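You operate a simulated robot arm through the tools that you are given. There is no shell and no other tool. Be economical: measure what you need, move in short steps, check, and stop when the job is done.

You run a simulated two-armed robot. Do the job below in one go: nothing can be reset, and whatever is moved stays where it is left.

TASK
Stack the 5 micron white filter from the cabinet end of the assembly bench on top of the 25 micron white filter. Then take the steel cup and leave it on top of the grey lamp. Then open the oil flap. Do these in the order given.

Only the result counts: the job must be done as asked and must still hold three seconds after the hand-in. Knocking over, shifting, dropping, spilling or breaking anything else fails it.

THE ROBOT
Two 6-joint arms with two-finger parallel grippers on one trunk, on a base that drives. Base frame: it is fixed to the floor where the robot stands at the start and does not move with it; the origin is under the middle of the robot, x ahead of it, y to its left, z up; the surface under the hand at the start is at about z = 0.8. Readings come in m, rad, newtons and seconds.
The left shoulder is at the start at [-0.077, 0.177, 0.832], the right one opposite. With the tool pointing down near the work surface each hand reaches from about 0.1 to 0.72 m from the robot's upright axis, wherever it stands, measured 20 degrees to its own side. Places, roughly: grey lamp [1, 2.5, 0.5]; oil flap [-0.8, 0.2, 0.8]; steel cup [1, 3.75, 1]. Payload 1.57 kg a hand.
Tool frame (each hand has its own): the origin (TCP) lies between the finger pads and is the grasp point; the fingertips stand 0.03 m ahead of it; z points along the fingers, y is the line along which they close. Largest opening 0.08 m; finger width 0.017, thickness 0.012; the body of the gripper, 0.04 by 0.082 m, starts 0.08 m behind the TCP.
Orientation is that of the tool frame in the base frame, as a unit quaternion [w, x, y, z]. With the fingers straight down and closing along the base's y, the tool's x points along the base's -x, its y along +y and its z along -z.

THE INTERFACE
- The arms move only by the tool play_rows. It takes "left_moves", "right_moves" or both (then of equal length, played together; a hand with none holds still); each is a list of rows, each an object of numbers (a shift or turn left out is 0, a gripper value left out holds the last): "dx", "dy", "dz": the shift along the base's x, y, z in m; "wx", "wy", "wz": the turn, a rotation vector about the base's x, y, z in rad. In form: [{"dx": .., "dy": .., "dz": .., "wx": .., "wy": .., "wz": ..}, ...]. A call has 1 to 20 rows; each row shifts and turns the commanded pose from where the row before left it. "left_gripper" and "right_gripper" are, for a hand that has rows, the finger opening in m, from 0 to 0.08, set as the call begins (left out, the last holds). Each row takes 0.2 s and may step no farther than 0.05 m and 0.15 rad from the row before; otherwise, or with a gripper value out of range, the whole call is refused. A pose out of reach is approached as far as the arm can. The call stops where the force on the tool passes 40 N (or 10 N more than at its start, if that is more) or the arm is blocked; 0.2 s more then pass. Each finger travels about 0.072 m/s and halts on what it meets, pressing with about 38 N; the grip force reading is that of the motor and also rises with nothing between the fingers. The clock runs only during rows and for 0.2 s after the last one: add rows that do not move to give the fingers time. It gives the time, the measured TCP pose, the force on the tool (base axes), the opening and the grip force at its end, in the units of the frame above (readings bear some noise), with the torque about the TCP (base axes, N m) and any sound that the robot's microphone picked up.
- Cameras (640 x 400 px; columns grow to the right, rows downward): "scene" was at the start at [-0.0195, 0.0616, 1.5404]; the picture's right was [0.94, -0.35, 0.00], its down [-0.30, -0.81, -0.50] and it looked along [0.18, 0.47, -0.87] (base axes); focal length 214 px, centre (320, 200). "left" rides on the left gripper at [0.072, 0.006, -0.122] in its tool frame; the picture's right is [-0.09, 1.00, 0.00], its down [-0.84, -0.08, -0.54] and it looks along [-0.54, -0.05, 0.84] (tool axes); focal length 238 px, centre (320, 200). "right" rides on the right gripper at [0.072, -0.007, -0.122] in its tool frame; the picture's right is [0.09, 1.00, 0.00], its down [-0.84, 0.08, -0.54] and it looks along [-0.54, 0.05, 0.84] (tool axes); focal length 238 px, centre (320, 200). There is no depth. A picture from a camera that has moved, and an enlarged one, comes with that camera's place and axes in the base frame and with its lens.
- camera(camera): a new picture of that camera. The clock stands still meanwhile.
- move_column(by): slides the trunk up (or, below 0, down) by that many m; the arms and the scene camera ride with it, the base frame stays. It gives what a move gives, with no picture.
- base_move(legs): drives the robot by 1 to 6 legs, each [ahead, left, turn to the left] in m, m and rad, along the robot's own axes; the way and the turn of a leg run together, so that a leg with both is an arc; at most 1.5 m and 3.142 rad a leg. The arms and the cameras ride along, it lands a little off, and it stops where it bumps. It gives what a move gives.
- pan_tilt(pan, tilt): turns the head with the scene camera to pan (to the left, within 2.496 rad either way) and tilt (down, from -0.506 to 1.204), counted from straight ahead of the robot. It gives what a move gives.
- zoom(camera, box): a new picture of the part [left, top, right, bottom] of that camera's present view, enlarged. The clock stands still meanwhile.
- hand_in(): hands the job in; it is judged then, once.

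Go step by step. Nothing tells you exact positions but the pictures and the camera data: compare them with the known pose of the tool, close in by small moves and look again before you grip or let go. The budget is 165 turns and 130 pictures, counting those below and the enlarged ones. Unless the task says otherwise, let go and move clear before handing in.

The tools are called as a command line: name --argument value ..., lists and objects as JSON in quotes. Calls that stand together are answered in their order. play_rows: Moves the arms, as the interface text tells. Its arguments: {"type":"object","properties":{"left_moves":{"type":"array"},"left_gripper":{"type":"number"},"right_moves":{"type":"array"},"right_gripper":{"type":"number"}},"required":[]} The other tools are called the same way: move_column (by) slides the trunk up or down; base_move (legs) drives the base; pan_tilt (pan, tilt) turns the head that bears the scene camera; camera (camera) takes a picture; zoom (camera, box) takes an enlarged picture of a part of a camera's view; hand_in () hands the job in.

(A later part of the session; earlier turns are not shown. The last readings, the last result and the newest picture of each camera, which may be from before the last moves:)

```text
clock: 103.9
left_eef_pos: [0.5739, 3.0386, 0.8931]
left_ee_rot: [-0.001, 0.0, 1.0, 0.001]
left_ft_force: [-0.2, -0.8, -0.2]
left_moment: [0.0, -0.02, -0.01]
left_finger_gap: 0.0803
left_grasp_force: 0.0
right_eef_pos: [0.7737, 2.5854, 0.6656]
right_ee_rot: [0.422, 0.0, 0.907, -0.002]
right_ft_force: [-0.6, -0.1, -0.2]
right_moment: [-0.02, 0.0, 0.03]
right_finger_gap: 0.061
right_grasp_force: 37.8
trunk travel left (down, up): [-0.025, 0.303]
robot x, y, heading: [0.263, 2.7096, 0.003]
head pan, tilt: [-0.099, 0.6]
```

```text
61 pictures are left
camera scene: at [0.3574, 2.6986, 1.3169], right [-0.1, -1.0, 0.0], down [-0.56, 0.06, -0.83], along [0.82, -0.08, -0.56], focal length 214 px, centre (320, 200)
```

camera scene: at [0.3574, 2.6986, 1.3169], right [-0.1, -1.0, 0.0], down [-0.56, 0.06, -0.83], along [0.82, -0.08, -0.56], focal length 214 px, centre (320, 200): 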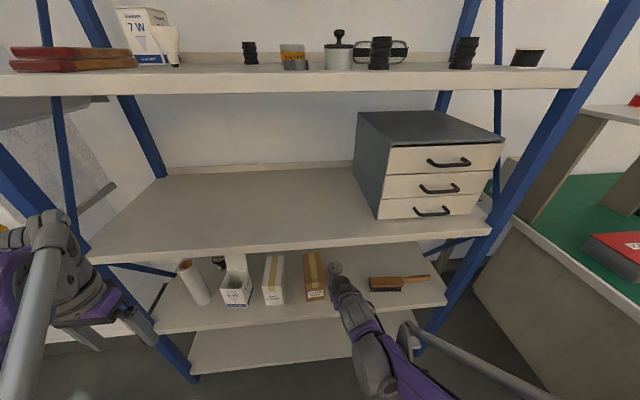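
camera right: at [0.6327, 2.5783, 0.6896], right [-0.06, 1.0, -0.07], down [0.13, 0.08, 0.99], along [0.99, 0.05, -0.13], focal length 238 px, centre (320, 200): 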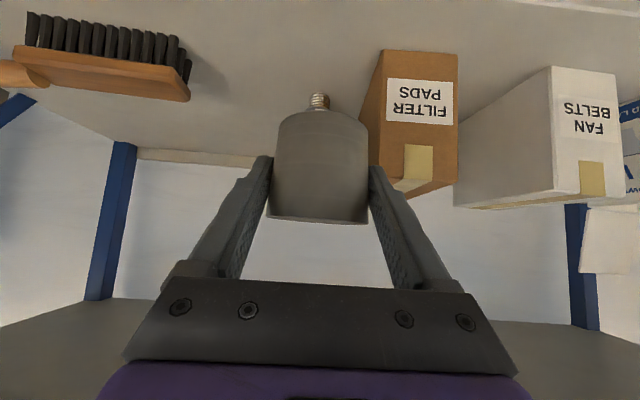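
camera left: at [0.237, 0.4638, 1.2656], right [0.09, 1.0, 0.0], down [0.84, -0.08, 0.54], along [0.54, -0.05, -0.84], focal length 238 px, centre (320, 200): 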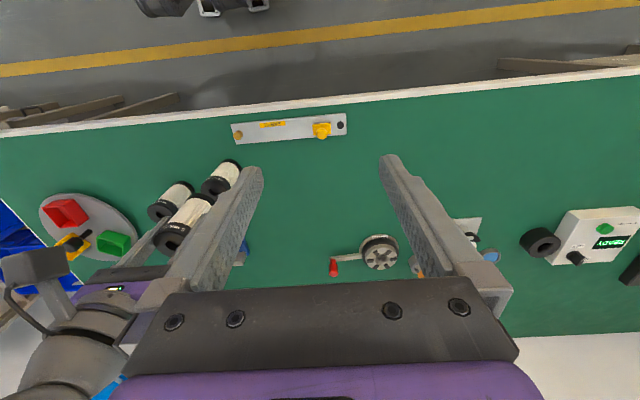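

The lamp's screw base shows right behind the cup, nearly centred. I advance with a 3 cm margin above the lamp.

play_rows --right_moves '[{"dx": 0.03, "dy": -0.002}, {"dx": 0.03, "dy": -0.001}, {"dx": 0.03}, {}]'

camera --camera "right"

zoom --camera "scene" --box '[290, 235, 390, 310]'

```text
clock: 104.9
left_eef_pos: [0.5729, 3.0392, 0.8931]
left_ee_rot: [0.0, 0.0, 1.0, 0.002]
left_ft_force: [-0.4, 0.0, -0.6]
left_moment: [0.02, 0.0, 0.02]
left_finger_gap: 0.0799
left_grasp_force: 0.1
right_eef_pos: [0.8645, 2.5836, 0.6673]
right_ee_rot: [0.422, 0.0, 0.906, -0.003]
right_ft_force: [0.3, 0.2, -1.3]
right_moment: [-0.01, 0.0, 0.0]
right_finger_gap: 0.0611
right_grasp_force: 38.5
trunk travel left (down, up): [-0.025, 0.303]
robot x, y, heading: [0.2654, 2.7095, 0.001]
head pan, tilt: [-0.099, 0.6]
```

```text
60 pictures are left
camera right: at [0.7237, 2.5762, 0.6903], right [-0.06, 1.0, -0.07], down [0.13, 0.08, 0.99], along [0.99, 0.05, -0.13], focal length 238 px, centre (320, 200)
```

right: 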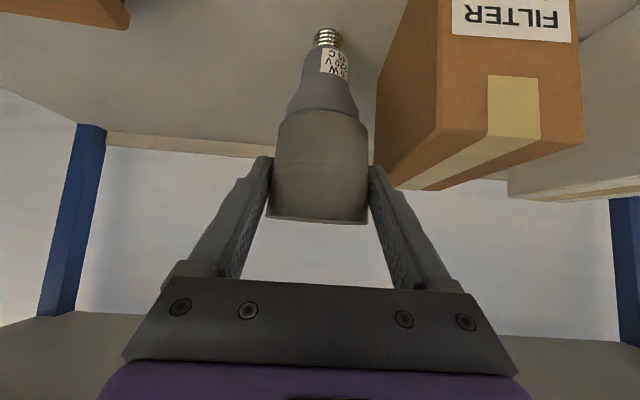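

```text
5.33 times, centred on (340, 272) of scene
camera zoom: at [0.3574, 2.6986, 1.3169], right [-0.1, -1.0, 0.0], down [-0.56, 0.06, -0.83], along [0.82, -0.08, -0.56], focal length 1144 px, centre (213, -187)
```

zoom: 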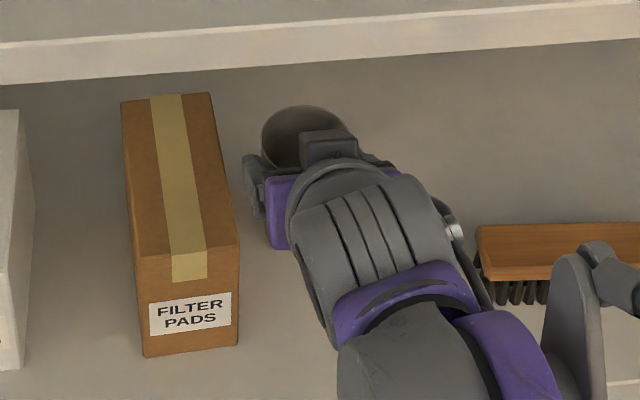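

Lamp now estimated at (0.92, 2.583). I go over it, keeping height, and re-check.

play_rows --right_moves '[{"dx": 0.025}, {"dx": 0.025}, {}]'

camera --camera "right"

zoom --camera "scene" --box '[290, 235, 390, 310]'

```text
clock: 105.7
left_eef_pos: [0.5748, 3.0391, 0.893]
left_ee_rot: [0.001, 0.0, 1.0, 0.001]
left_ft_force: [0.5, 0.7, 0.1]
left_moment: [0.0, -0.01, -0.01]
left_finger_gap: 0.0799
left_grasp_force: 0.1
right_eef_pos: [0.9144, 2.5816, 0.6646]
right_ee_rot: [0.421, 0.0, 0.907, -0.002]
right_ft_force: [0.3, 0.3, -0.6]
right_moment: [0.05, -0.01, 0.0]
right_finger_gap: 0.0609
right_grasp_force: 38.2
trunk travel left (down, up): [-0.025, 0.303]
robot x, y, heading: [0.2654, 2.7113, -0.001]
head pan, tilt: [-0.099, 0.6]
```

```text
58 pictures are left
camera right: at [0.7745, 2.5726, 0.6898], right [-0.06, 1.0, -0.07], down [0.13, 0.08, 0.99], along [0.99, 0.05, -0.13], focal length 238 px, centre (320, 200)
```

right: 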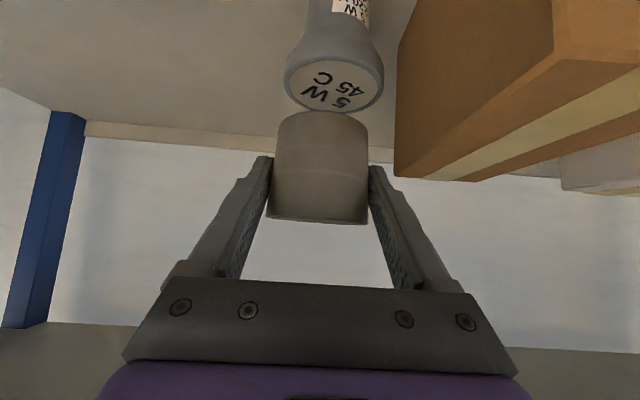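

```text
5.33 times, centred on (340, 272) of scene
camera zoom: at [0.3574, 2.6986, 1.3169], right [-0.1, -1.0, 0.0], down [-0.56, 0.06, -0.83], along [0.82, -0.08, -0.56], focal length 1144 px, centre (213, -187)
```

zoom: 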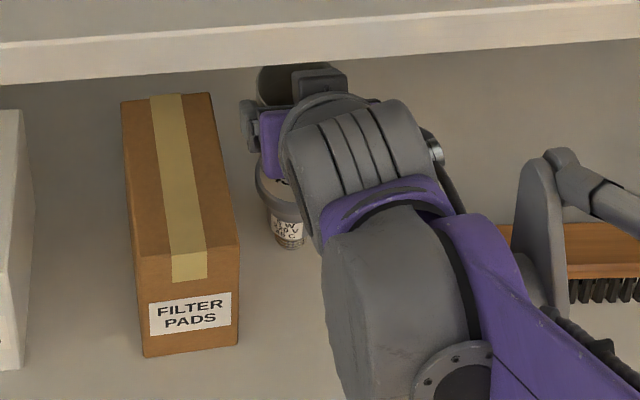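

The lamp face is visible just under the cup. It is about 5 mm closer in x and 2.5 mm in +y. I correct, lower 12 mm and re-check.

play_rows --right_moves '[{"dx": -0.005, "dy": 0.0025}, {"dz": -0.012}, {}]'

zoom --camera "right" --box '[240, 40, 400, 240]'

zoom --camera "scene" --box '[325, 240, 365, 290]'

```text
clock: 106.5
left_eef_pos: [0.5732, 3.0389, 0.8927]
left_ee_rot: [0.0, 0.0, 1.0, 0.001]
left_ft_force: [0.3, -1.0, -0.2]
left_moment: [-0.02, -0.01, -0.02]
left_finger_gap: 0.0799
left_grasp_force: 0.1
right_eef_pos: [0.9076, 2.5831, 0.6543]
right_ee_rot: [0.422, 0.0, 0.907, -0.003]
right_ft_force: [1.1, 0.4, 0.1]
right_moment: [-0.02, -0.02, 0.01]
right_finger_gap: 0.0608
right_grasp_force: 37.7
trunk travel left (down, up): [-0.025, 0.303]
robot x, y, heading: [0.2631, 2.7094, -0.002]
head pan, tilt: [-0.099, 0.6]
```

```text
2.00 times, centred on (320, 140) of right
camera zoom: at [0.7668, 2.5763, 0.6793], right [-0.06, 1.0, -0.07], down [0.13, 0.08, 0.99], along [0.99, 0.05, -0.13], focal length 477 px, centre (320, 320)
```

zoom: 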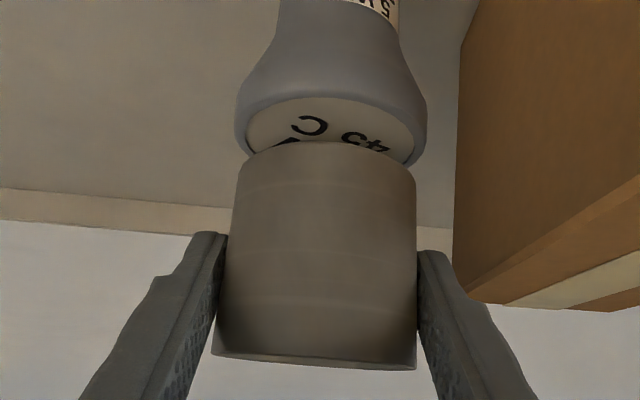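

```text
8.00 times, centred on (345, 265) of scene
camera zoom: at [0.3575, 2.6986, 1.3169], right [-0.1, -1.0, 0.0], down [-0.56, 0.06, -0.83], along [0.82, -0.08, -0.56], focal length 1716 px, centre (120, -320)
```

zoom: 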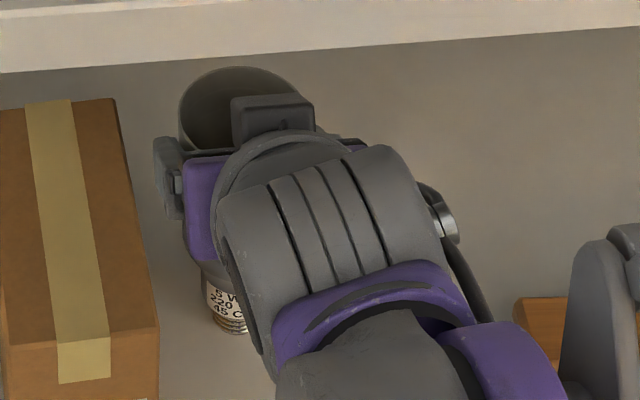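

Laterally aligned within 1 mm. The depth offset is uncertain, so I lower a little more and measure again.

play_rows --right_moves '[{"dz": -0.003}, {"dz": -0.003}, {}]'

zoom --camera "right" --box '[260, 60, 380, 160]'

```text
clock: 107.3
left_eef_pos: [0.5743, 3.0393, 0.8937]
left_ee_rot: [0.0, 0.0, 1.0, 0.002]
left_ft_force: [0.5, -0.2, -0.8]
left_moment: [0.01, -0.06, 0.03]
left_finger_gap: 0.0801
left_grasp_force: 0.0
right_eef_pos: [0.9069, 2.585, 0.6483]
right_ee_rot: [0.422, -0.001, 0.907, -0.002]
right_ft_force: [0.7, 0.6, -1.3]
right_moment: [-0.01, 0.01, -0.04]
right_finger_gap: 0.0612
right_grasp_force: 37.9
trunk travel left (down, up): [-0.025, 0.303]
robot x, y, heading: [0.2657, 2.7051, 0.001]
head pan, tilt: [-0.099, 0.6]
```

```text
4.00 times, centred on (320, 110) of right
camera zoom: at [0.767, 2.5772, 0.6726], right [-0.06, 1.0, -0.07], down [0.13, 0.08, 0.99], along [0.99, 0.05, -0.13], focal length 953 px, centre (320, 560)
```

zoom: 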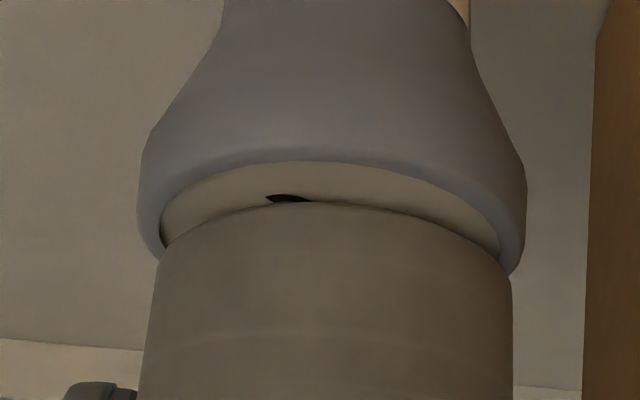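

Now lamp face and cup base agree: both at x ≈ 0.907, aligned laterally, with a gap of about 6 mm. I lower gently.

play_rows --right_moves '[{"dz": -0.002}, {"dz": -0.001}, {"dz": -0.001}, {}]'

zoom --camera "right" --box '[260, 60, 380, 160]'

```text
clock: 108.3
left_eef_pos: [0.5719, 3.0394, 0.8936]
left_ee_rot: [0.001, 0.0, 1.0, 0.0]
left_ft_force: [0.1, -0.5, -0.1]
left_moment: [-0.07, -0.02, -0.01]
left_finger_gap: 0.0802
left_grasp_force: 0.0
right_eef_pos: [0.9066, 2.5846, 0.6442]
right_ee_rot: [0.422, 0.0, 0.906, -0.002]
right_ft_force: [2.0, 0.0, 20.5]
right_moment: [-0.04, -0.26, -0.01]
right_finger_gap: 0.0609
right_grasp_force: 38.0
trunk travel left (down, up): [-0.025, 0.303]
robot x, y, heading: [0.2677, 2.7098, -0.005]
head pan, tilt: [-0.099, 0.6]
```

```text
4.00 times, centred on (320, 110) of right
camera zoom: at [0.7663, 2.5776, 0.6693], right [-0.06, 1.0, -0.07], down [0.12, 0.08, 0.99], along [0.99, 0.05, -0.13], focal length 953 px, centre (320, 560)
```

zoom: 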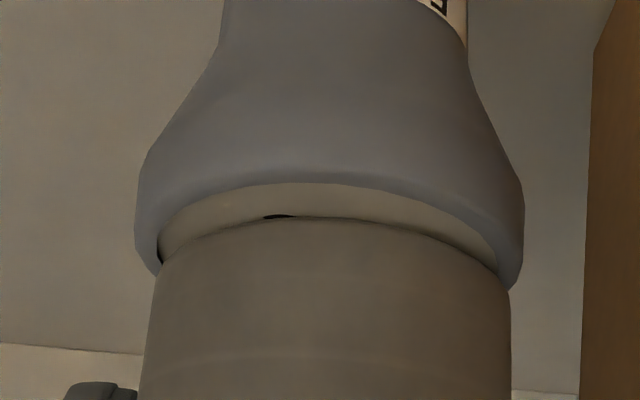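

Contact at about 20 N. I lift 1.5 mm to relieve and check whether the cup sits level in the grip.

play_rows --right_moves '[{"dz": 0.003}, {}]'

zoom --camera "right" --box '[260, 190, 380, 240]'

zoom --camera "right" --box '[260, 80, 380, 140]'

zoom --camera "scene" --box '[325, 240, 365, 290]'

```text
clock: 108.9
left_eef_pos: [0.5734, 3.0395, 0.8925]
left_ee_rot: [0.0, 0.0, 1.0, 0.0]
left_ft_force: [0.1, 0.2, -0.1]
left_moment: [-0.01, -0.03, -0.01]
left_finger_gap: 0.0801
left_grasp_force: 0.1
right_eef_pos: [0.9081, 2.5842, 0.646]
right_ee_rot: [0.421, 0.0, 0.907, -0.003]
right_ft_force: [0.0, -0.3, -1.8]
right_moment: [0.0, -0.01, -0.03]
right_finger_gap: 0.0609
right_grasp_force: 37.8
trunk travel left (down, up): [-0.025, 0.303]
robot x, y, heading: [0.2645, 2.7089, 0.008]
head pan, tilt: [-0.099, 0.6]
```

```text
5.33 times, centred on (320, 215) of right
camera zoom: at [0.7678, 2.5765, 0.6719], right [-0.06, 1.0, -0.07], down [0.13, 0.08, 0.99], along [0.99, 0.05, -0.13], focal length 1271 px, centre (320, 120)
```

zoom: 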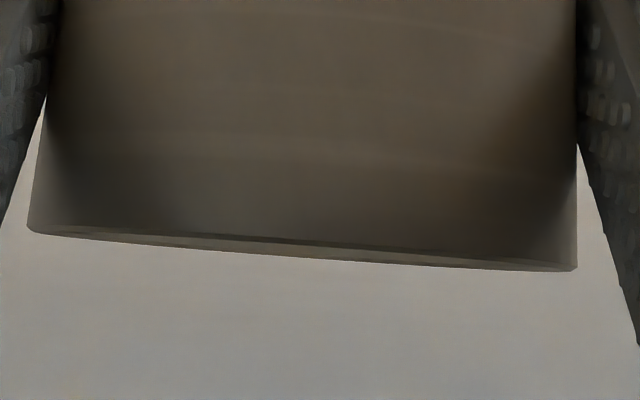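

```text
5.33 times, centred on (320, 110) of right
camera zoom: at [0.7678, 2.5765, 0.6719], right [-0.06, 1.0, -0.07], down [0.13, 0.08, 0.99], along [0.99, 0.05, -0.13], focal length 1271 px, centre (320, 680)
```

zoom: 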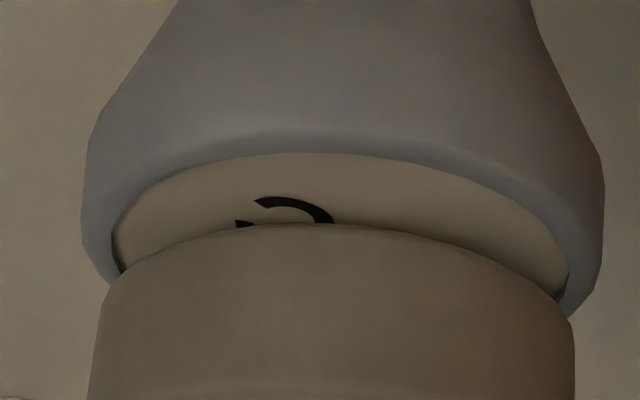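

```text
8.00 times, centred on (345, 265) of scene
camera zoom: at [0.3575, 2.6987, 1.3168], right [-0.1, -1.0, 0.0], down [-0.56, 0.06, -0.83], along [0.82, -0.08, -0.56], focal length 1716 px, centre (120, -320)
```

zoom: 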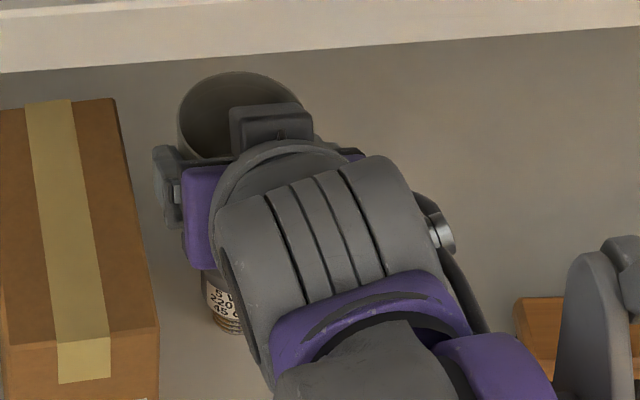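

The measurements now agree: the lamp face is at z ≈ 0.611 with its centre at x ≈ 0.897, so the cup is about 11 mm too far forward. I lift 4 mm, pull back 11 mm, and look.

play_rows --right_moves '[{"dz": 0.004}, {"dx": -0.006}, {"dx": -0.005}, {}]'

zoom --camera "right" --box '[260, 80, 380, 140]'

zoom --camera "scene" --box '[325, 240, 365, 290]'

```text
clock: 109.9
left_eef_pos: [0.5735, 3.0394, 0.8925]
left_ee_rot: [0.0, 0.0, 1.0, 0.001]
left_ft_force: [-0.2, 0.1, -0.1]
left_moment: [-0.01, -0.03, -0.04]
left_finger_gap: 0.0803
left_grasp_force: 0.0
right_eef_pos: [0.8971, 2.585, 0.6511]
right_ee_rot: [0.422, 0.0, 0.906, -0.003]
right_ft_force: [0.0, -0.5, -0.2]
right_moment: [0.0, 0.0, -0.02]
right_finger_gap: 0.0607
right_grasp_force: 37.7
trunk travel left (down, up): [-0.025, 0.303]
robot x, y, heading: [0.2657, 2.7048, -0.002]
head pan, tilt: [-0.099, 0.6]
```

```text
5.33 times, centred on (320, 110) of right
camera zoom: at [0.757, 2.5767, 0.6755], right [-0.06, 1.0, -0.07], down [0.13, 0.08, 0.99], along [0.99, 0.05, -0.13], focal length 1271 px, centre (320, 680)
```

zoom: 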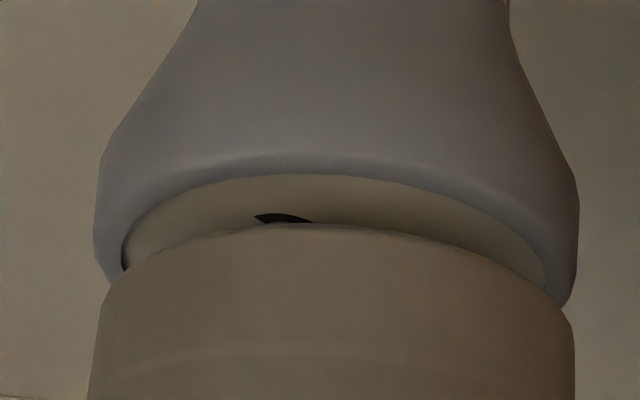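

```text
8.00 times, centred on (345, 265) of scene
camera zoom: at [0.3576, 2.6986, 1.3169], right [-0.1, -1.0, 0.0], down [-0.56, 0.06, -0.83], along [0.82, -0.08, -0.56], focal length 1716 px, centre (120, -320)
```

zoom: 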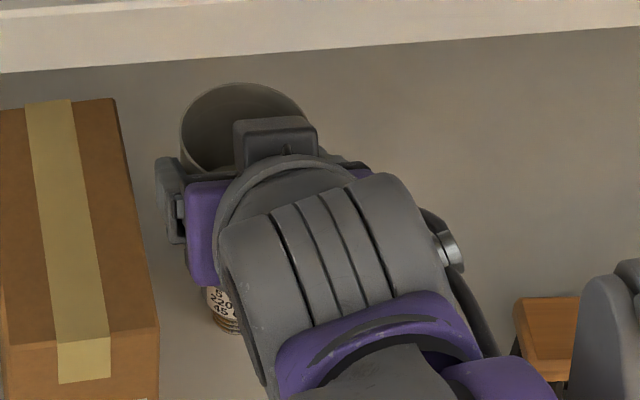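

Now the cup base and lamp face coincide within about 2 mm. I lower to contact in small steps.

play_rows --right_moves '[{"dz": -0.003}, {"dz": -0.0015}, {"dz": -0.001}, {}]'

```text
clock: 110.9
left_eef_pos: [0.573, 3.0391, 0.8937]
left_ee_rot: [0.0, 0.0, 1.0, 0.001]
left_ft_force: [-0.6, 0.9, 0.3]
left_moment: [-0.01, 0.03, -0.01]
left_finger_gap: 0.08
left_grasp_force: 0.1
right_eef_pos: [0.896, 2.5848, 0.6455]
right_ee_rot: [0.422, 0.0, 0.907, -0.002]
right_ft_force: [1.0, -1.0, 2.9]
right_moment: [-0.08, -0.09, 0.02]
right_finger_gap: 0.061
right_grasp_force: 37.7
trunk travel left (down, up): [-0.025, 0.303]
robot x, y, heading: [0.2639, 2.7084, -0.003]
head pan, tilt: [-0.099, 0.6]
```

Light contact of 3 N with the centring confirmed by the torque. I open just enough (68 mm, mindful of the box) and inspect.

play_rows --right_moves '[{"dz": -0.0005}, {}, {}, {}]' --right_gripper 0.068

camera --camera "right"

```text
clock: 111.9
left_eef_pos: [0.5737, 3.0381, 0.8933]
left_ee_rot: [0.0, 0.0, 1.0, 0.001]
left_ft_force: [0.5, 0.8, -0.7]
left_moment: [-0.03, 0.0, -0.02]
left_finger_gap: 0.0799
left_grasp_force: 0.1
right_eef_pos: [0.8974, 2.5836, 0.6444]
right_ee_rot: [0.422, 0.0, 0.907, -0.003]
right_ft_force: [0.8, -0.2, 0.0]
right_moment: [-0.04, -0.03, 0.0]
right_finger_gap: 0.0679
right_grasp_force: 0.1
trunk travel left (down, up): [-0.025, 0.303]
robot x, y, heading: [0.2656, 2.7065, -0.002]
head pan, tilt: [-0.099, 0.6]
```

```text
47 pictures are left
camera right: at [0.756, 2.577, 0.6693], right [-0.06, 1.0, -0.07], down [0.13, 0.08, 0.99], along [0.99, 0.05, -0.13], focal length 238 px, centre (320, 200)
```

right: 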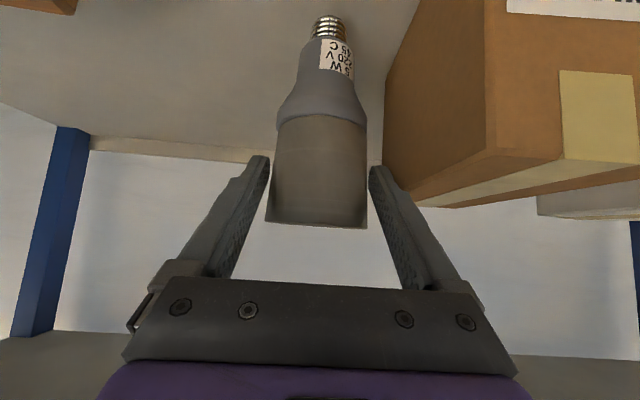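

The cup stands on the lamp and the fingers are free on both sides. I withdraw slowly along the tool axis.

play_rows --right_moves '[{"dx": -0.008, "dz": 0.006}, {"dx": -0.012, "dz": 0.008}, {"dx": -0.02, "dz": 0.01}, {"dx": -0.03, "dz": 0.01}, {"dx": -0.03}, {"dx": -0.03}, {}]'

camera --camera "right"

zoom --camera "scene" --box '[290, 235, 390, 310]'

```text
clock: 113.5
left_eef_pos: [0.5731, 3.0398, 0.8937]
left_ee_rot: [0.0, 0.0, 1.0, 0.001]
left_ft_force: [0.7, 0.4, 0.3]
left_moment: [-0.01, 0.01, 0.02]
left_finger_gap: 0.0801
left_grasp_force: 0.1
right_eef_pos: [0.7644, 2.5831, 0.6783]
right_ee_rot: [0.421, -0.001, 0.907, -0.002]
right_ft_force: [0.4, 0.2, -0.3]
right_moment: [0.01, 0.0, 0.01]
right_finger_gap: 0.0681
right_grasp_force: 0.0
trunk travel left (down, up): [-0.025, 0.303]
robot x, y, heading: [0.2665, 2.7065, 0.004]
head pan, tilt: [-0.099, 0.6]
```

```text
46 pictures are left
camera right: at [0.6253, 2.5769, 0.7028], right [-0.06, 1.0, -0.07], down [0.13, 0.08, 0.99], along [0.99, 0.05, -0.13], focal length 238 px, centre (320, 200)
```

right: 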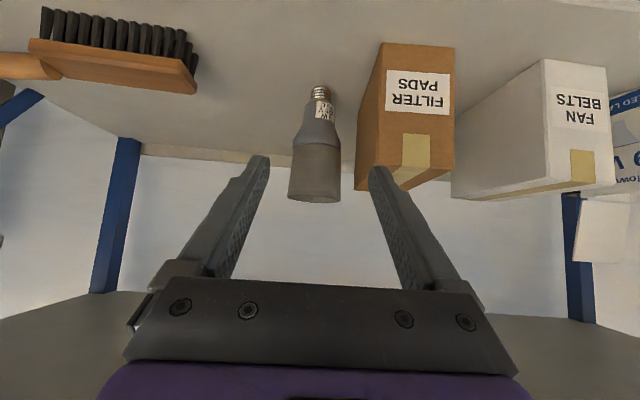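

```text
5.33 times, centred on (340, 272) of scene
camera zoom: at [0.3577, 2.6987, 1.3169], right [-0.1, -1.0, 0.0], down [-0.56, 0.06, -0.82], along [0.82, -0.08, -0.57], focal length 1144 px, centre (213, -187)
```

zoom: 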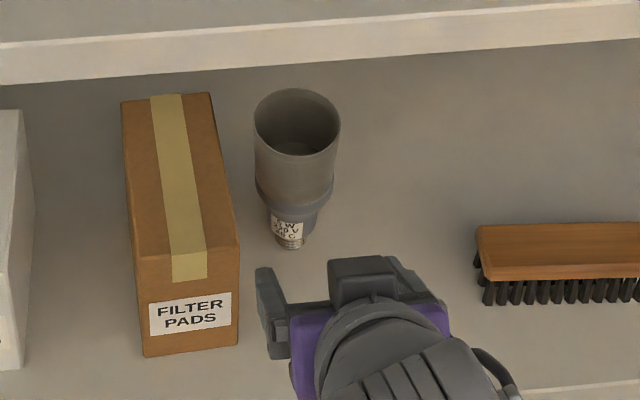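

The cup stands securely on the lamp. I retract, back away, raise the trunk, and head to the oil flap.

play_rows --right_moves '[{"dx": -0.04}, {"dx": -0.04}, {"dx": -0.04}, {}]'

base_move --legs '[[-0.42, 0, 0]]'

move_column --by 0.25

pan_tilt --pan -2.49 --tilt 0.4

camera --camera "scene"

```text
clock: 114.5
left_eef_pos: [0.5738, 3.039, 0.8919]
left_ee_rot: [0.0, 0.0, 1.0, 0.002]
left_ft_force: [0.8, -0.7, -0.8]
left_moment: [0.02, 0.0, 0.03]
left_finger_gap: 0.0797
left_grasp_force: 0.1
right_eef_pos: [0.6481, 2.5836, 0.6799]
right_ee_rot: [0.422, 0.0, 0.907, -0.002]
right_ft_force: [-0.7, 0.4, -0.6]
right_moment: [0.01, -0.02, 0.01]
right_finger_gap: 0.068
right_grasp_force: 0.0
trunk travel left (down, up): [-0.025, 0.303]
robot x, y, heading: [0.2652, 2.7092, 0.001]
head pan, tilt: [-0.099, 0.6]
```

```text
clock: 117.0
left_eef_pos: [0.1679, 3.0395, 0.8933]
left_ee_rot: [0.0, 0.001, 1.0, 0.0]
left_ft_force: [-0.4, 0.1, -0.4]
left_moment: [0.02, -0.02, 0.03]
left_finger_gap: 0.0799
left_grasp_force: 0.1
right_eef_pos: [0.241, 2.5831, 0.6802]
right_ee_rot: [0.422, 0.002, 0.907, -0.004]
right_ft_force: [-0.2, 0.1, -0.4]
right_moment: [-0.02, -0.01, 0.0]
right_finger_gap: 0.0681
right_grasp_force: 0.0
trunk travel left (down, up): [-0.025, 0.303]
robot x, y, heading: [-0.1413, 2.7099, -0.004]
head pan, tilt: [-0.099, 0.6]
```

```text
clock: 119.6
left_eef_pos: [0.1675, 3.0399, 1.1427]
left_ee_rot: [0.001, 0.001, 1.0, 0.001]
left_ft_force: [0.0, -0.7, -0.4]
left_moment: [-0.01, -0.03, -0.01]
left_finger_gap: 0.08
left_grasp_force: 0.0
right_eef_pos: [0.2392, 2.5836, 0.9287]
right_ee_rot: [0.421, 0.001, 0.907, -0.002]
right_ft_force: [0.3, -0.1, -0.2]
right_moment: [0.0, -0.01, 0.04]
right_finger_gap: 0.0679
right_grasp_force: 0.1
trunk travel left (down, up): [-0.275, 0.053]
robot x, y, heading: [-0.139, 2.7096, -0.002]
head pan, tilt: [-0.099, 0.6]
```

```text
clock: 121.8
left_eef_pos: [0.1685, 3.0383, 1.1438]
left_ee_rot: [-0.001, 0.002, 1.0, 0.001]
left_ft_force: [0.6, 0.3, 0.1]
left_moment: [-0.02, 0.03, -0.03]
left_finger_gap: 0.0801
left_grasp_force: 0.1
right_eef_pos: [0.2412, 2.5829, 0.9292]
right_ee_rot: [0.422, 0.0, 0.906, -0.003]
right_ft_force: [-1.1, 1.3, -0.6]
right_moment: [0.02, -0.03, 0.0]
right_finger_gap: 0.068
right_grasp_force: 0.1
trunk travel left (down, up): [-0.275, 0.053]
robot x, y, heading: [-0.1378, 2.7103, -0.003]
head pan, tilt: [-2.491, 0.4]
```

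```text
44 pictures are left
camera scene: at [-0.2573, 2.6516, 1.594], right [-0.61, 0.8, 0.0], down [0.31, 0.24, -0.92], along [-0.73, -0.56, -0.39], focal length 214 px, centre (320, 200)
```

scene: 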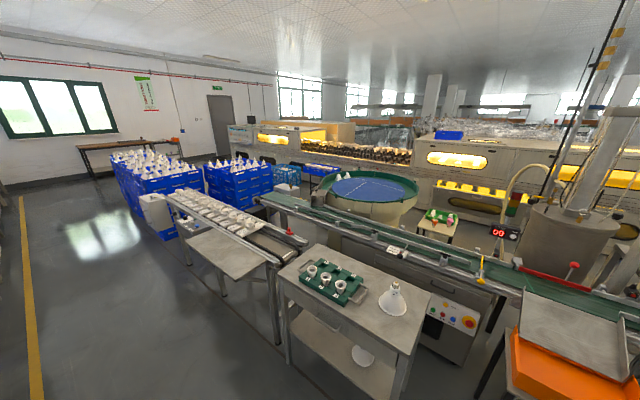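

The way along the aisle is free. I turn around here, then drive along to the oil unit at the conveyor end.

base_move --legs '[[0, 0, 3.14], [-0.1, 0, 0], [0, 1.2, 0]]'

pan_tilt --pan 0.7 --tilt 0.6

camera --camera "scene"

```text
clock: 140.7
left_eef_pos: [-0.4099, 1.1765, 1.1426]
left_ee_rot: [0.001, 1.0, -0.018, 0.0]
left_ft_force: [0.8, -0.5, -0.4]
left_moment: [0.0, 0.03, 0.01]
left_finger_gap: 0.0798
left_grasp_force: 0.0
right_eef_pos: [-0.466, 1.6324, 0.9294]
right_ee_rot: [-0.01, 0.906, -0.016, -0.422]
right_ft_force: [-0.4, -0.5, 0.5]
right_moment: [0.0, 0.03, -0.05]
right_finger_gap: 0.0681
right_grasp_force: 0.0
trunk travel left (down, up): [-0.275, 0.053]
robot x, y, heading: [-0.0923, 1.4957, 3.109]
head pan, tilt: [-2.491, 0.4]
```

```text
clock: 143.4
left_eef_pos: [-0.4094, 1.1762, 1.1433]
left_ee_rot: [0.001, 1.0, -0.019, 0.0]
left_ft_force: [-0.6, -0.3, -0.4]
left_moment: [0.01, 0.0, -0.02]
left_finger_gap: 0.08
left_grasp_force: 0.0
right_eef_pos: [-0.4655, 1.6344, 0.9298]
right_ee_rot: [-0.011, 0.906, -0.017, -0.422]
right_ft_force: [0.6, -0.6, -0.4]
right_moment: [-0.01, -0.03, 0.03]
right_finger_gap: 0.0679
right_grasp_force: 0.2
trunk travel left (down, up): [-0.275, 0.053]
robot x, y, heading: [-0.091, 1.4947, 3.107]
head pan, tilt: [0.7, 0.6]
```

```text
43 pictures are left
camera scene: at [-0.1192, 1.439, 1.5757], right [-0.62, 0.79, 0.0], down [0.45, 0.35, -0.83], along [-0.65, -0.51, -0.56], focal length 214 px, centre (320, 200)
```

scene: 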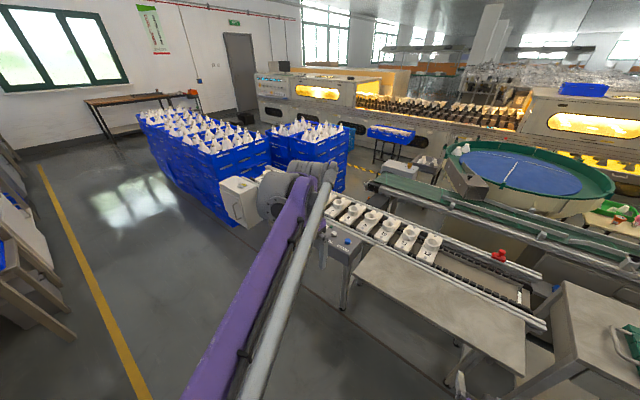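

The white oil box is behind the left arm. I drive on to y ≈ 0.4.

base_move --legs '[[-0.03, 0, 0.033], [0, 1.05, 0]]'

pan_tilt --pan 0.15 --tilt 0.8

camera --camera "scene"

```text
clock: 153.4
left_eef_pos: [-0.3772, 0.1125, 1.1428]
left_ee_rot: [0.0, 1.0, -0.005, 0.001]
left_ft_force: [1.0, -0.1, -0.6]
left_moment: [-0.01, 0.02, 0.01]
left_finger_gap: 0.08
left_grasp_force: 0.0
right_eef_pos: [-0.4455, 0.5675, 0.9283]
right_ee_rot: [-0.005, 0.907, -0.005, -0.422]
right_ft_force: [0.2, -0.6, 0.3]
right_moment: [0.0, 0.0, 0.03]
right_finger_gap: 0.0682
right_grasp_force: 0.1
trunk travel left (down, up): [-0.275, 0.053]
robot x, y, heading: [-0.0682, 0.438, 3.129]
head pan, tilt: [0.7, 0.6]
```

```text
clock: 154.4
left_eef_pos: [-0.3791, 0.1114, 1.1431]
left_ee_rot: [0.0, 1.0, -0.005, 0.0]
left_ft_force: [-0.8, 1.1, 0.4]
left_moment: [0.01, 0.0, -0.02]
left_finger_gap: 0.0802
left_grasp_force: 0.0
right_eef_pos: [-0.4467, 0.5672, 0.9299]
right_ee_rot: [-0.005, 0.907, -0.005, -0.422]
right_ft_force: [-0.6, 0.0, -0.1]
right_moment: [-0.02, 0.0, -0.01]
right_finger_gap: 0.068
right_grasp_force: 0.0
trunk travel left (down, up): [-0.275, 0.053]
robot x, y, heading: [-0.0641, 0.4398, 3.132]
head pan, tilt: [0.15, 0.799]
```

```text
42 pictures are left
camera scene: at [-0.1064, 0.4268, 1.5589], right [-0.14, 0.99, 0.0], down [0.71, 0.1, -0.7], along [-0.69, -0.1, -0.72], focal length 214 px, centre (320, 200)
```

scene: 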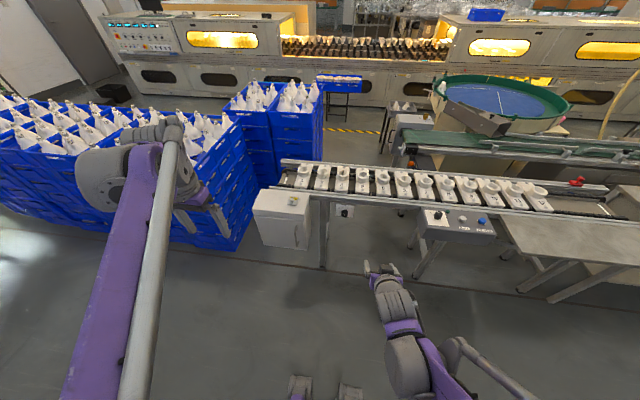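

The white box with a small yellow-marked flap on top is ahead. I zoom in.

zoom --camera "scene" --box '[240, 160, 360, 270]'

zoom --camera "scene" --box '[270, 180, 320, 220]'

camera --camera "left"

```text
3.64 times, centred on (300, 215) of scene
camera zoom: at [-0.1064, 0.4268, 1.5589], right [-0.14, 0.99, 0.0], down [0.71, 0.1, -0.7], along [-0.69, -0.1, -0.72], focal length 780 px, centre (393, 146)
```

zoom: 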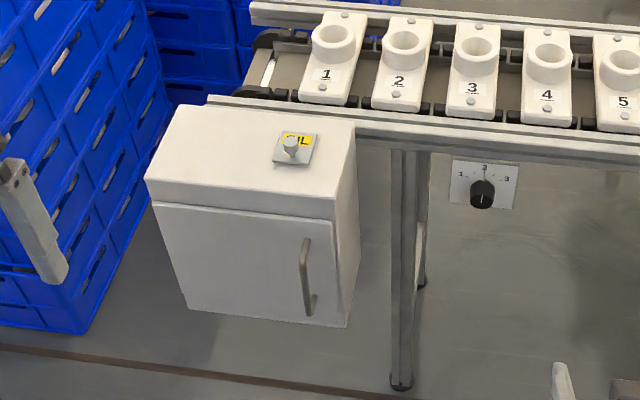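

```text
10.00 times, centred on (295, 200) of scene
camera zoom: at [-0.1064, 0.4268, 1.5589], right [-0.14, 0.99, 0.0], down [0.71, 0.1, -0.7], along [-0.69, -0.1, -0.72], focal length 2145 px, centre (570, 200)
```

zoom: 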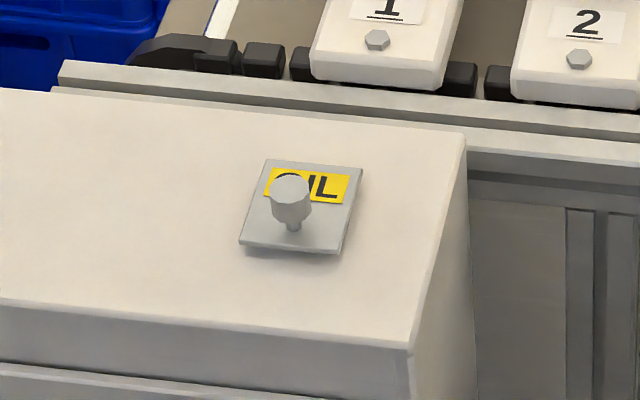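

```text
39 pictures are left
camera left: at [-0.3053, 0.1042, 1.2655], right [-0.1, -0.99, 0.0], down [-0.84, 0.09, 0.54], along [-0.54, 0.05, -0.84], focal length 238 px, centre (320, 200)
```

left: 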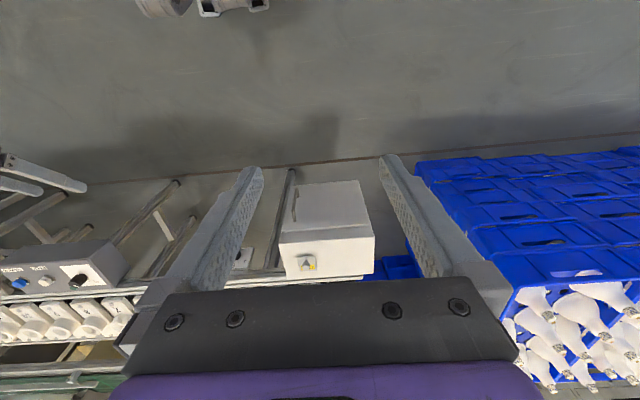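

The oil flap is a small hinged plate with a knob near its front edge; the hinge is at the far side. The knob is at about (−0.80, 0.19, 0.81). I tuck the right arm, drive closer, and use the left hand.

play_rows --right_moves '[{"dz": 0.04}, {"dz": 0.04}, {"dz": 0.04}, {"dx": 0.04}, {"dx": 0.04}, {}]'

base_move --legs '[[0.17, 0, 0]]'

play_rows --left_moves '[{"dx": -0.04, "dy": 0.02}, {"dx": -0.04, "dy": 0.02}, {"dx": -0.04, "dy": 0.02}, {"dx": -0.02, "dy": 0.015, "dz": -0.03}, {"dz": -0.04}, {"dz": -0.04}, {"dz": -0.04}, {}]' --left_gripper 0.05

camera --camera "left"

camera --camera "scene"

```text
clock: 155.8
left_eef_pos: [-0.3785, 0.1121, 1.1419]
left_ee_rot: [0.001, 1.0, -0.005, -0.001]
left_ft_force: [0.7, 0.4, -0.4]
left_moment: [0.01, 0.0, -0.01]
left_finger_gap: 0.08
left_grasp_force: 0.1
right_eef_pos: [-0.3677, 0.5678, 1.0511]
right_ee_rot: [-0.005, 0.907, -0.004, -0.421]
right_ft_force: [0.2, 0.4, -0.4]
right_moment: [0.02, 0.01, 0.0]
right_finger_gap: 0.0682
right_grasp_force: 0.0
trunk travel left (down, up): [-0.275, 0.053]
robot x, y, heading: [-0.0637, 0.4378, 3.133]
head pan, tilt: [0.15, 0.799]
```

```text
clock: 157.2
left_eef_pos: [-0.542, 0.113, 1.1432]
left_ee_rot: [0.0, 1.0, -0.003, 0.0]
left_ft_force: [1.0, 0.1, -0.1]
left_moment: [0.03, 0.04, -0.03]
left_finger_gap: 0.0801
left_grasp_force: 0.1
right_eef_pos: [-0.5332, 0.5693, 1.0497]
right_ee_rot: [-0.004, 0.907, -0.004, -0.42]
right_ft_force: [-0.2, -0.2, 0.1]
right_moment: [0.0, 0.01, 0.0]
right_finger_gap: 0.0681
right_grasp_force: 0.1
trunk travel left (down, up): [-0.275, 0.053]
robot x, y, heading: [-0.2309, 0.4422, 3.138]
head pan, tilt: [0.15, 0.799]
```

```text
clock: 159.0
left_eef_pos: [-0.6835, 0.1888, 0.9944]
left_ee_rot: [0.0, 1.0, -0.005, 0.0]
left_ft_force: [0.5, 0.0, 0.4]
left_moment: [0.03, -0.02, 0.01]
left_finger_gap: 0.0499
left_grasp_force: 0.0
right_eef_pos: [-0.5335, 0.5687, 1.0497]
right_ee_rot: [-0.004, 0.907, -0.004, -0.422]
right_ft_force: [-0.6, 0.2, 0.3]
right_moment: [-0.02, -0.02, -0.01]
right_finger_gap: 0.0678
right_grasp_force: 0.1
trunk travel left (down, up): [-0.275, 0.053]
robot x, y, heading: [-0.2334, 0.4414, 3.134]
head pan, tilt: [0.15, 0.799]
```

```text
38 pictures are left
camera left: at [-0.6108, 0.182, 1.1168], right [-0.1, -0.99, 0.0], down [-0.84, 0.09, 0.54], along [-0.54, 0.05, -0.84], focal length 238 px, centre (320, 200)
```

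left: 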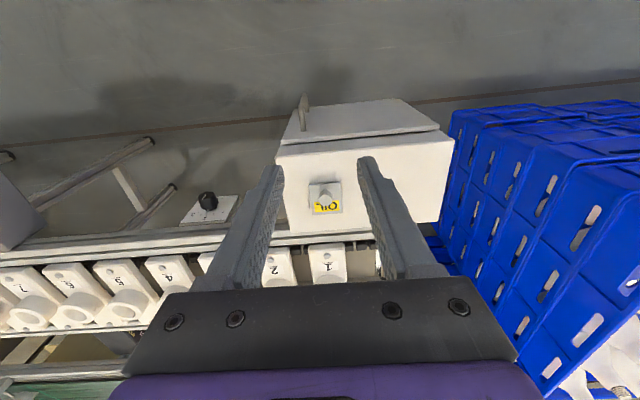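

```text
37 pictures are left
camera scene: at [-0.2714, 0.4285, 1.5589], right [-0.14, 0.99, 0.0], down [0.71, 0.1, -0.7], along [-0.69, -0.1, -0.72], focal length 214 px, centre (320, 200)
```

scene: 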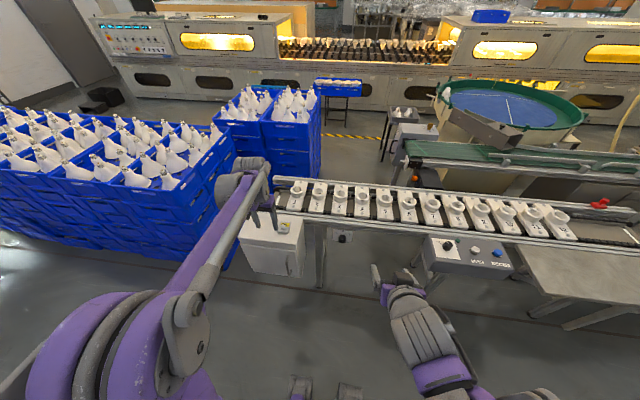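

zoom --camera "left" --box '[290, 165, 370, 235]'

zoom --camera "scene" --box '[260, 200, 310, 240]'

```text
5.71 times, centred on (330, 200) of left
camera zoom: at [-0.6108, 0.182, 1.1168], right [-0.1, -0.99, 0.0], down [-0.84, 0.09, 0.54], along [-0.54, 0.05, -0.84], focal length 1362 px, centre (263, 200)
```

zoom: 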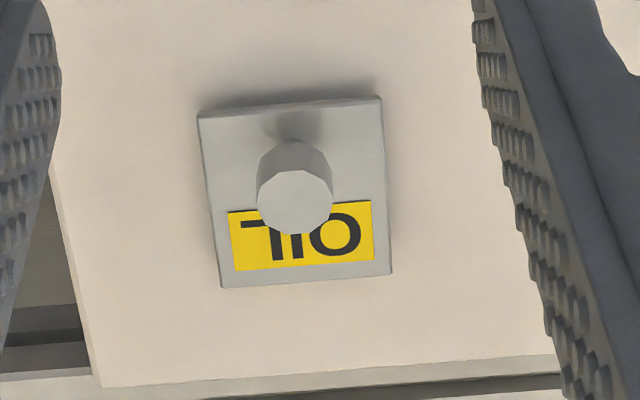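

```text
10.00 times, centred on (285, 220) of scene
camera zoom: at [-0.2714, 0.4285, 1.5589], right [-0.14, 0.99, 0.0], down [0.71, 0.1, -0.7], along [-0.69, -0.1, -0.72], focal length 2145 px, centre (670, 0)
```

zoom: 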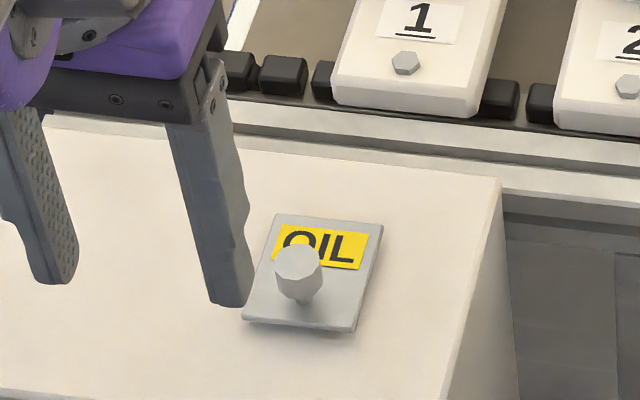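

Knob top centre at (−0.802, 0.191, 0.820), plate at z ≈ 0.79 with the hinge edge near x ≈ −0.85. I move above the knob and check.

play_rows --left_moves '[{"dx": -0.04, "dy": 0.001}, {"dx": -0.04, "dy": 0.001}, {"dx": -0.0385, "dy": 0.001}, {"dz": -0.04}, {"dz": -0.04}, {"dz": -0.03}, {}]'

camera --camera "left"

zoom --camera "scene" --box '[260, 200, 310, 240]'

```text
clock: 160.6
left_eef_pos: [-0.8, 0.1939, 0.8834]
left_ee_rot: [0.001, 1.0, -0.004, 0.0]
left_ft_force: [-0.4, 0.4, 0.2]
left_moment: [-0.03, 0.0, 0.03]
left_finger_gap: 0.0501
left_grasp_force: 0.0
right_eef_pos: [-0.5327, 0.5708, 1.0499]
right_ee_rot: [-0.004, 0.907, -0.004, -0.421]
right_ft_force: [-0.5, 0.6, -0.1]
right_moment: [0.03, 0.0, 0.0]
right_finger_gap: 0.0682
right_grasp_force: 0.0
trunk travel left (down, up): [-0.275, 0.053]
robot x, y, heading: [-0.2281, 0.4402, 3.134]
head pan, tilt: [0.15, 0.799]
```

```text
34 pictures are left
camera left: at [-0.7276, 0.1858, 1.0061], right [-0.1, -0.99, 0.0], down [-0.84, 0.09, 0.54], along [-0.54, 0.05, -0.84], focal length 238 px, centre (320, 200)
```

left: 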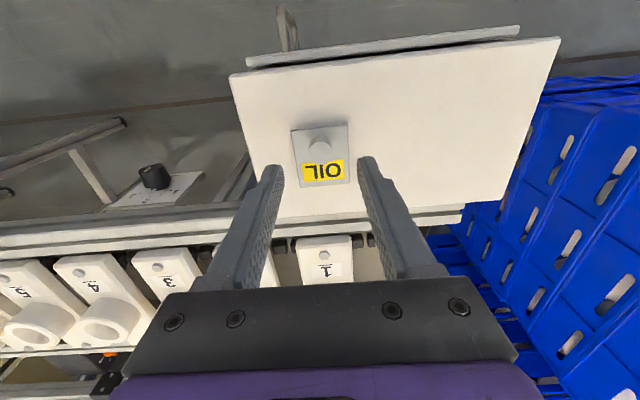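

```text
10.00 times, centred on (285, 220) of scene
camera zoom: at [-0.2716, 0.4284, 1.5589], right [-0.14, 0.99, 0.0], down [0.71, 0.1, -0.7], along [-0.69, -0.1, -0.72], focal length 2145 px, centre (670, 0)
```

zoom: 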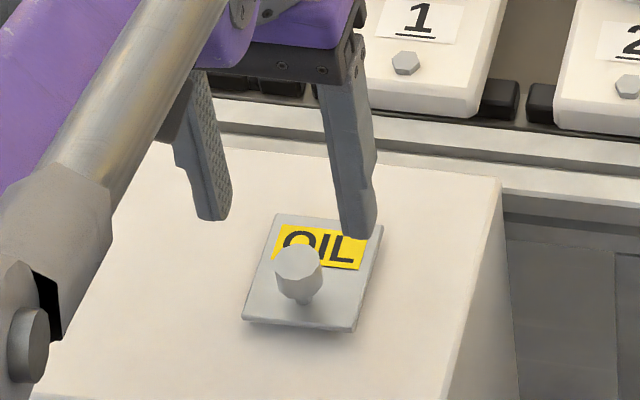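

Nearly over the knob. I lower to just above it and check again.

play_rows --left_moves '[{"dx": 0.002, "dy": -0.001, "dz": -0.02}, {"dz": -0.015}, {}]'

camera --camera "left"

zoom --camera "scene" --box '[260, 200, 310, 240]'

```text
clock: 161.4
left_eef_pos: [-0.7986, 0.1921, 0.8488]
left_ee_rot: [0.001, 1.0, -0.005, 0.0]
left_ft_force: [-0.1, -0.6, 0.1]
left_moment: [0.01, 0.0, -0.01]
left_finger_gap: 0.05
left_grasp_force: 0.0
right_eef_pos: [-0.532, 0.5688, 1.0506]
right_ee_rot: [-0.004, 0.907, -0.004, -0.421]
right_ft_force: [-0.3, 0.0, 0.2]
right_moment: [0.0, 0.01, -0.04]
right_finger_gap: 0.0683
right_grasp_force: 0.1
trunk travel left (down, up): [-0.275, 0.053]
robot x, y, heading: [-0.2341, 0.4438, 3.137]
head pan, tilt: [0.15, 0.799]
```

```text
32 pictures are left
camera left: at [-0.7257, 0.1843, 0.9713], right [-0.1, -0.99, 0.0], down [-0.84, 0.09, 0.54], along [-0.54, 0.05, -0.84], focal length 238 px, centre (320, 200)
```

left: 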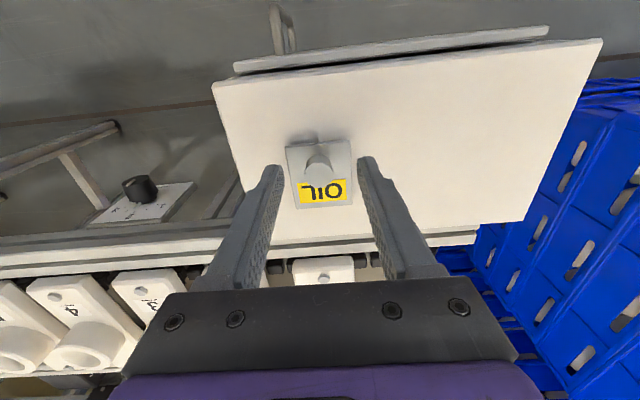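

```text
10.00 times, centred on (285, 220) of scene
camera zoom: at [-0.2717, 0.4283, 1.5589], right [-0.14, 0.99, 0.0], down [0.71, 0.1, -0.7], along [-0.69, -0.1, -0.72], focal length 2145 px, centre (670, 0)
```

zoom: 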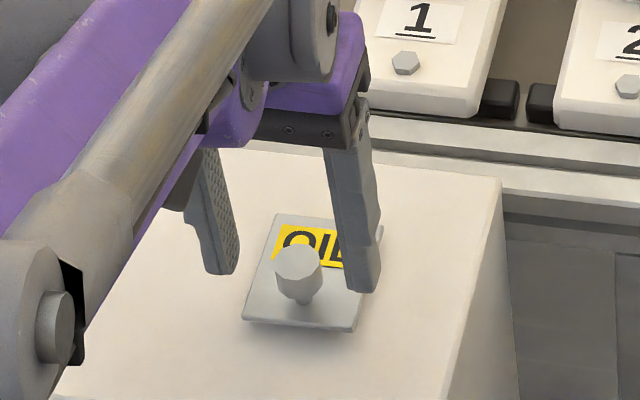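

Centred. I lower 18 mm so the tips straddle the knob head, then close.

play_rows --left_moves '[{"dz": -0.01}, {"dz": -0.008}, {}]'

zoom --camera "scene" --box '[260, 200, 310, 240]'

play_rows --left_moves '[{}, {}, {}, {}]' --left_gripper 0.01

zoom --camera "scene" --box '[260, 200, 310, 240]'

```text
clock: 162.2
left_eef_pos: [-0.7988, 0.1906, 0.8301]
left_ee_rot: [0.001, 1.0, -0.004, 0.001]
left_ft_force: [-0.4, 0.0, 1.3]
left_moment: [0.02, 0.0, -0.01]
left_finger_gap: 0.0502
left_grasp_force: 0.1
right_eef_pos: [-0.5322, 0.5701, 1.0517]
right_ee_rot: [-0.005, 0.907, -0.004, -0.422]
right_ft_force: [0.4, 0.3, 0.4]
right_moment: [0.0, 0.0, 0.01]
right_finger_gap: 0.0681
right_grasp_force: 0.0
trunk travel left (down, up): [-0.275, 0.053]
robot x, y, heading: [-0.2317, 0.4425, 3.135]
head pan, tilt: [0.15, 0.799]
```

```text
10.00 times, centred on (285, 220) of scene
camera zoom: at [-0.2717, 0.4284, 1.5589], right [-0.14, 0.99, 0.0], down [0.71, 0.1, -0.7], along [-0.69, -0.1, -0.72], focal length 2145 px, centre (670, 0)
```

zoom: 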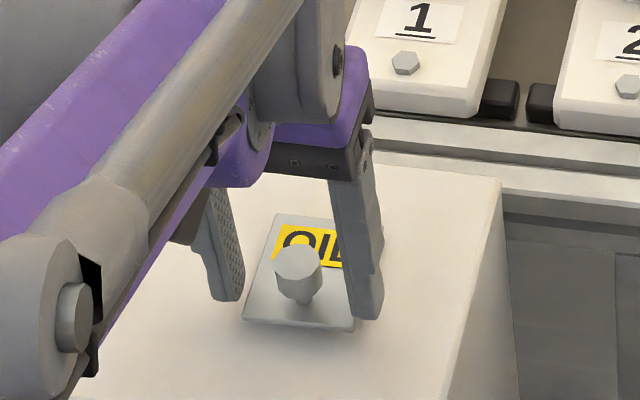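

```text
clock: 163.2
left_eef_pos: [-0.7989, 0.1932, 0.8293]
left_ee_rot: [0.0, 1.0, -0.004, -0.001]
left_ft_force: [1.9, 9.2, -3.2]
left_moment: [0.14, -0.18, -0.02]
left_finger_gap: 0.0195
left_grasp_force: 33.5
right_eef_pos: [-0.5315, 0.5705, 1.0501]
right_ee_rot: [-0.004, 0.907, -0.004, -0.422]
right_ft_force: [0.3, 0.0, 0.0]
right_moment: [-0.01, -0.01, -0.01]
right_finger_gap: 0.0682
right_grasp_force: 0.2
trunk travel left (down, up): [-0.275, 0.053]
robot x, y, heading: [-0.2329, 0.44, 3.139]
head pan, tilt: [0.15, 0.799]
```

```text
10.00 times, centred on (285, 220) of scene
camera zoom: at [-0.2718, 0.4295, 1.5588], right [-0.14, 0.99, 0.0], down [0.71, 0.1, -0.7], along [-0.69, -0.1, -0.72], focal length 2145 px, centre (670, 0)
```

zoom: 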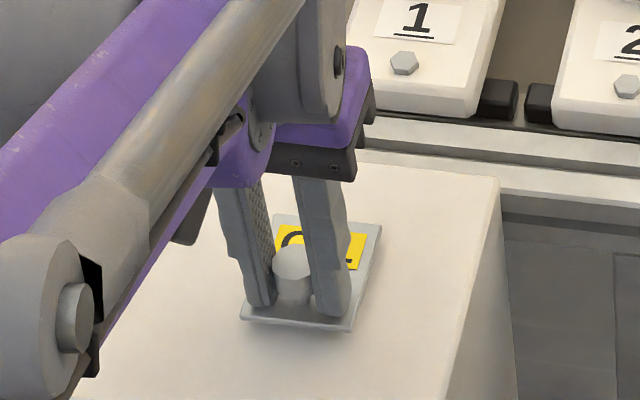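

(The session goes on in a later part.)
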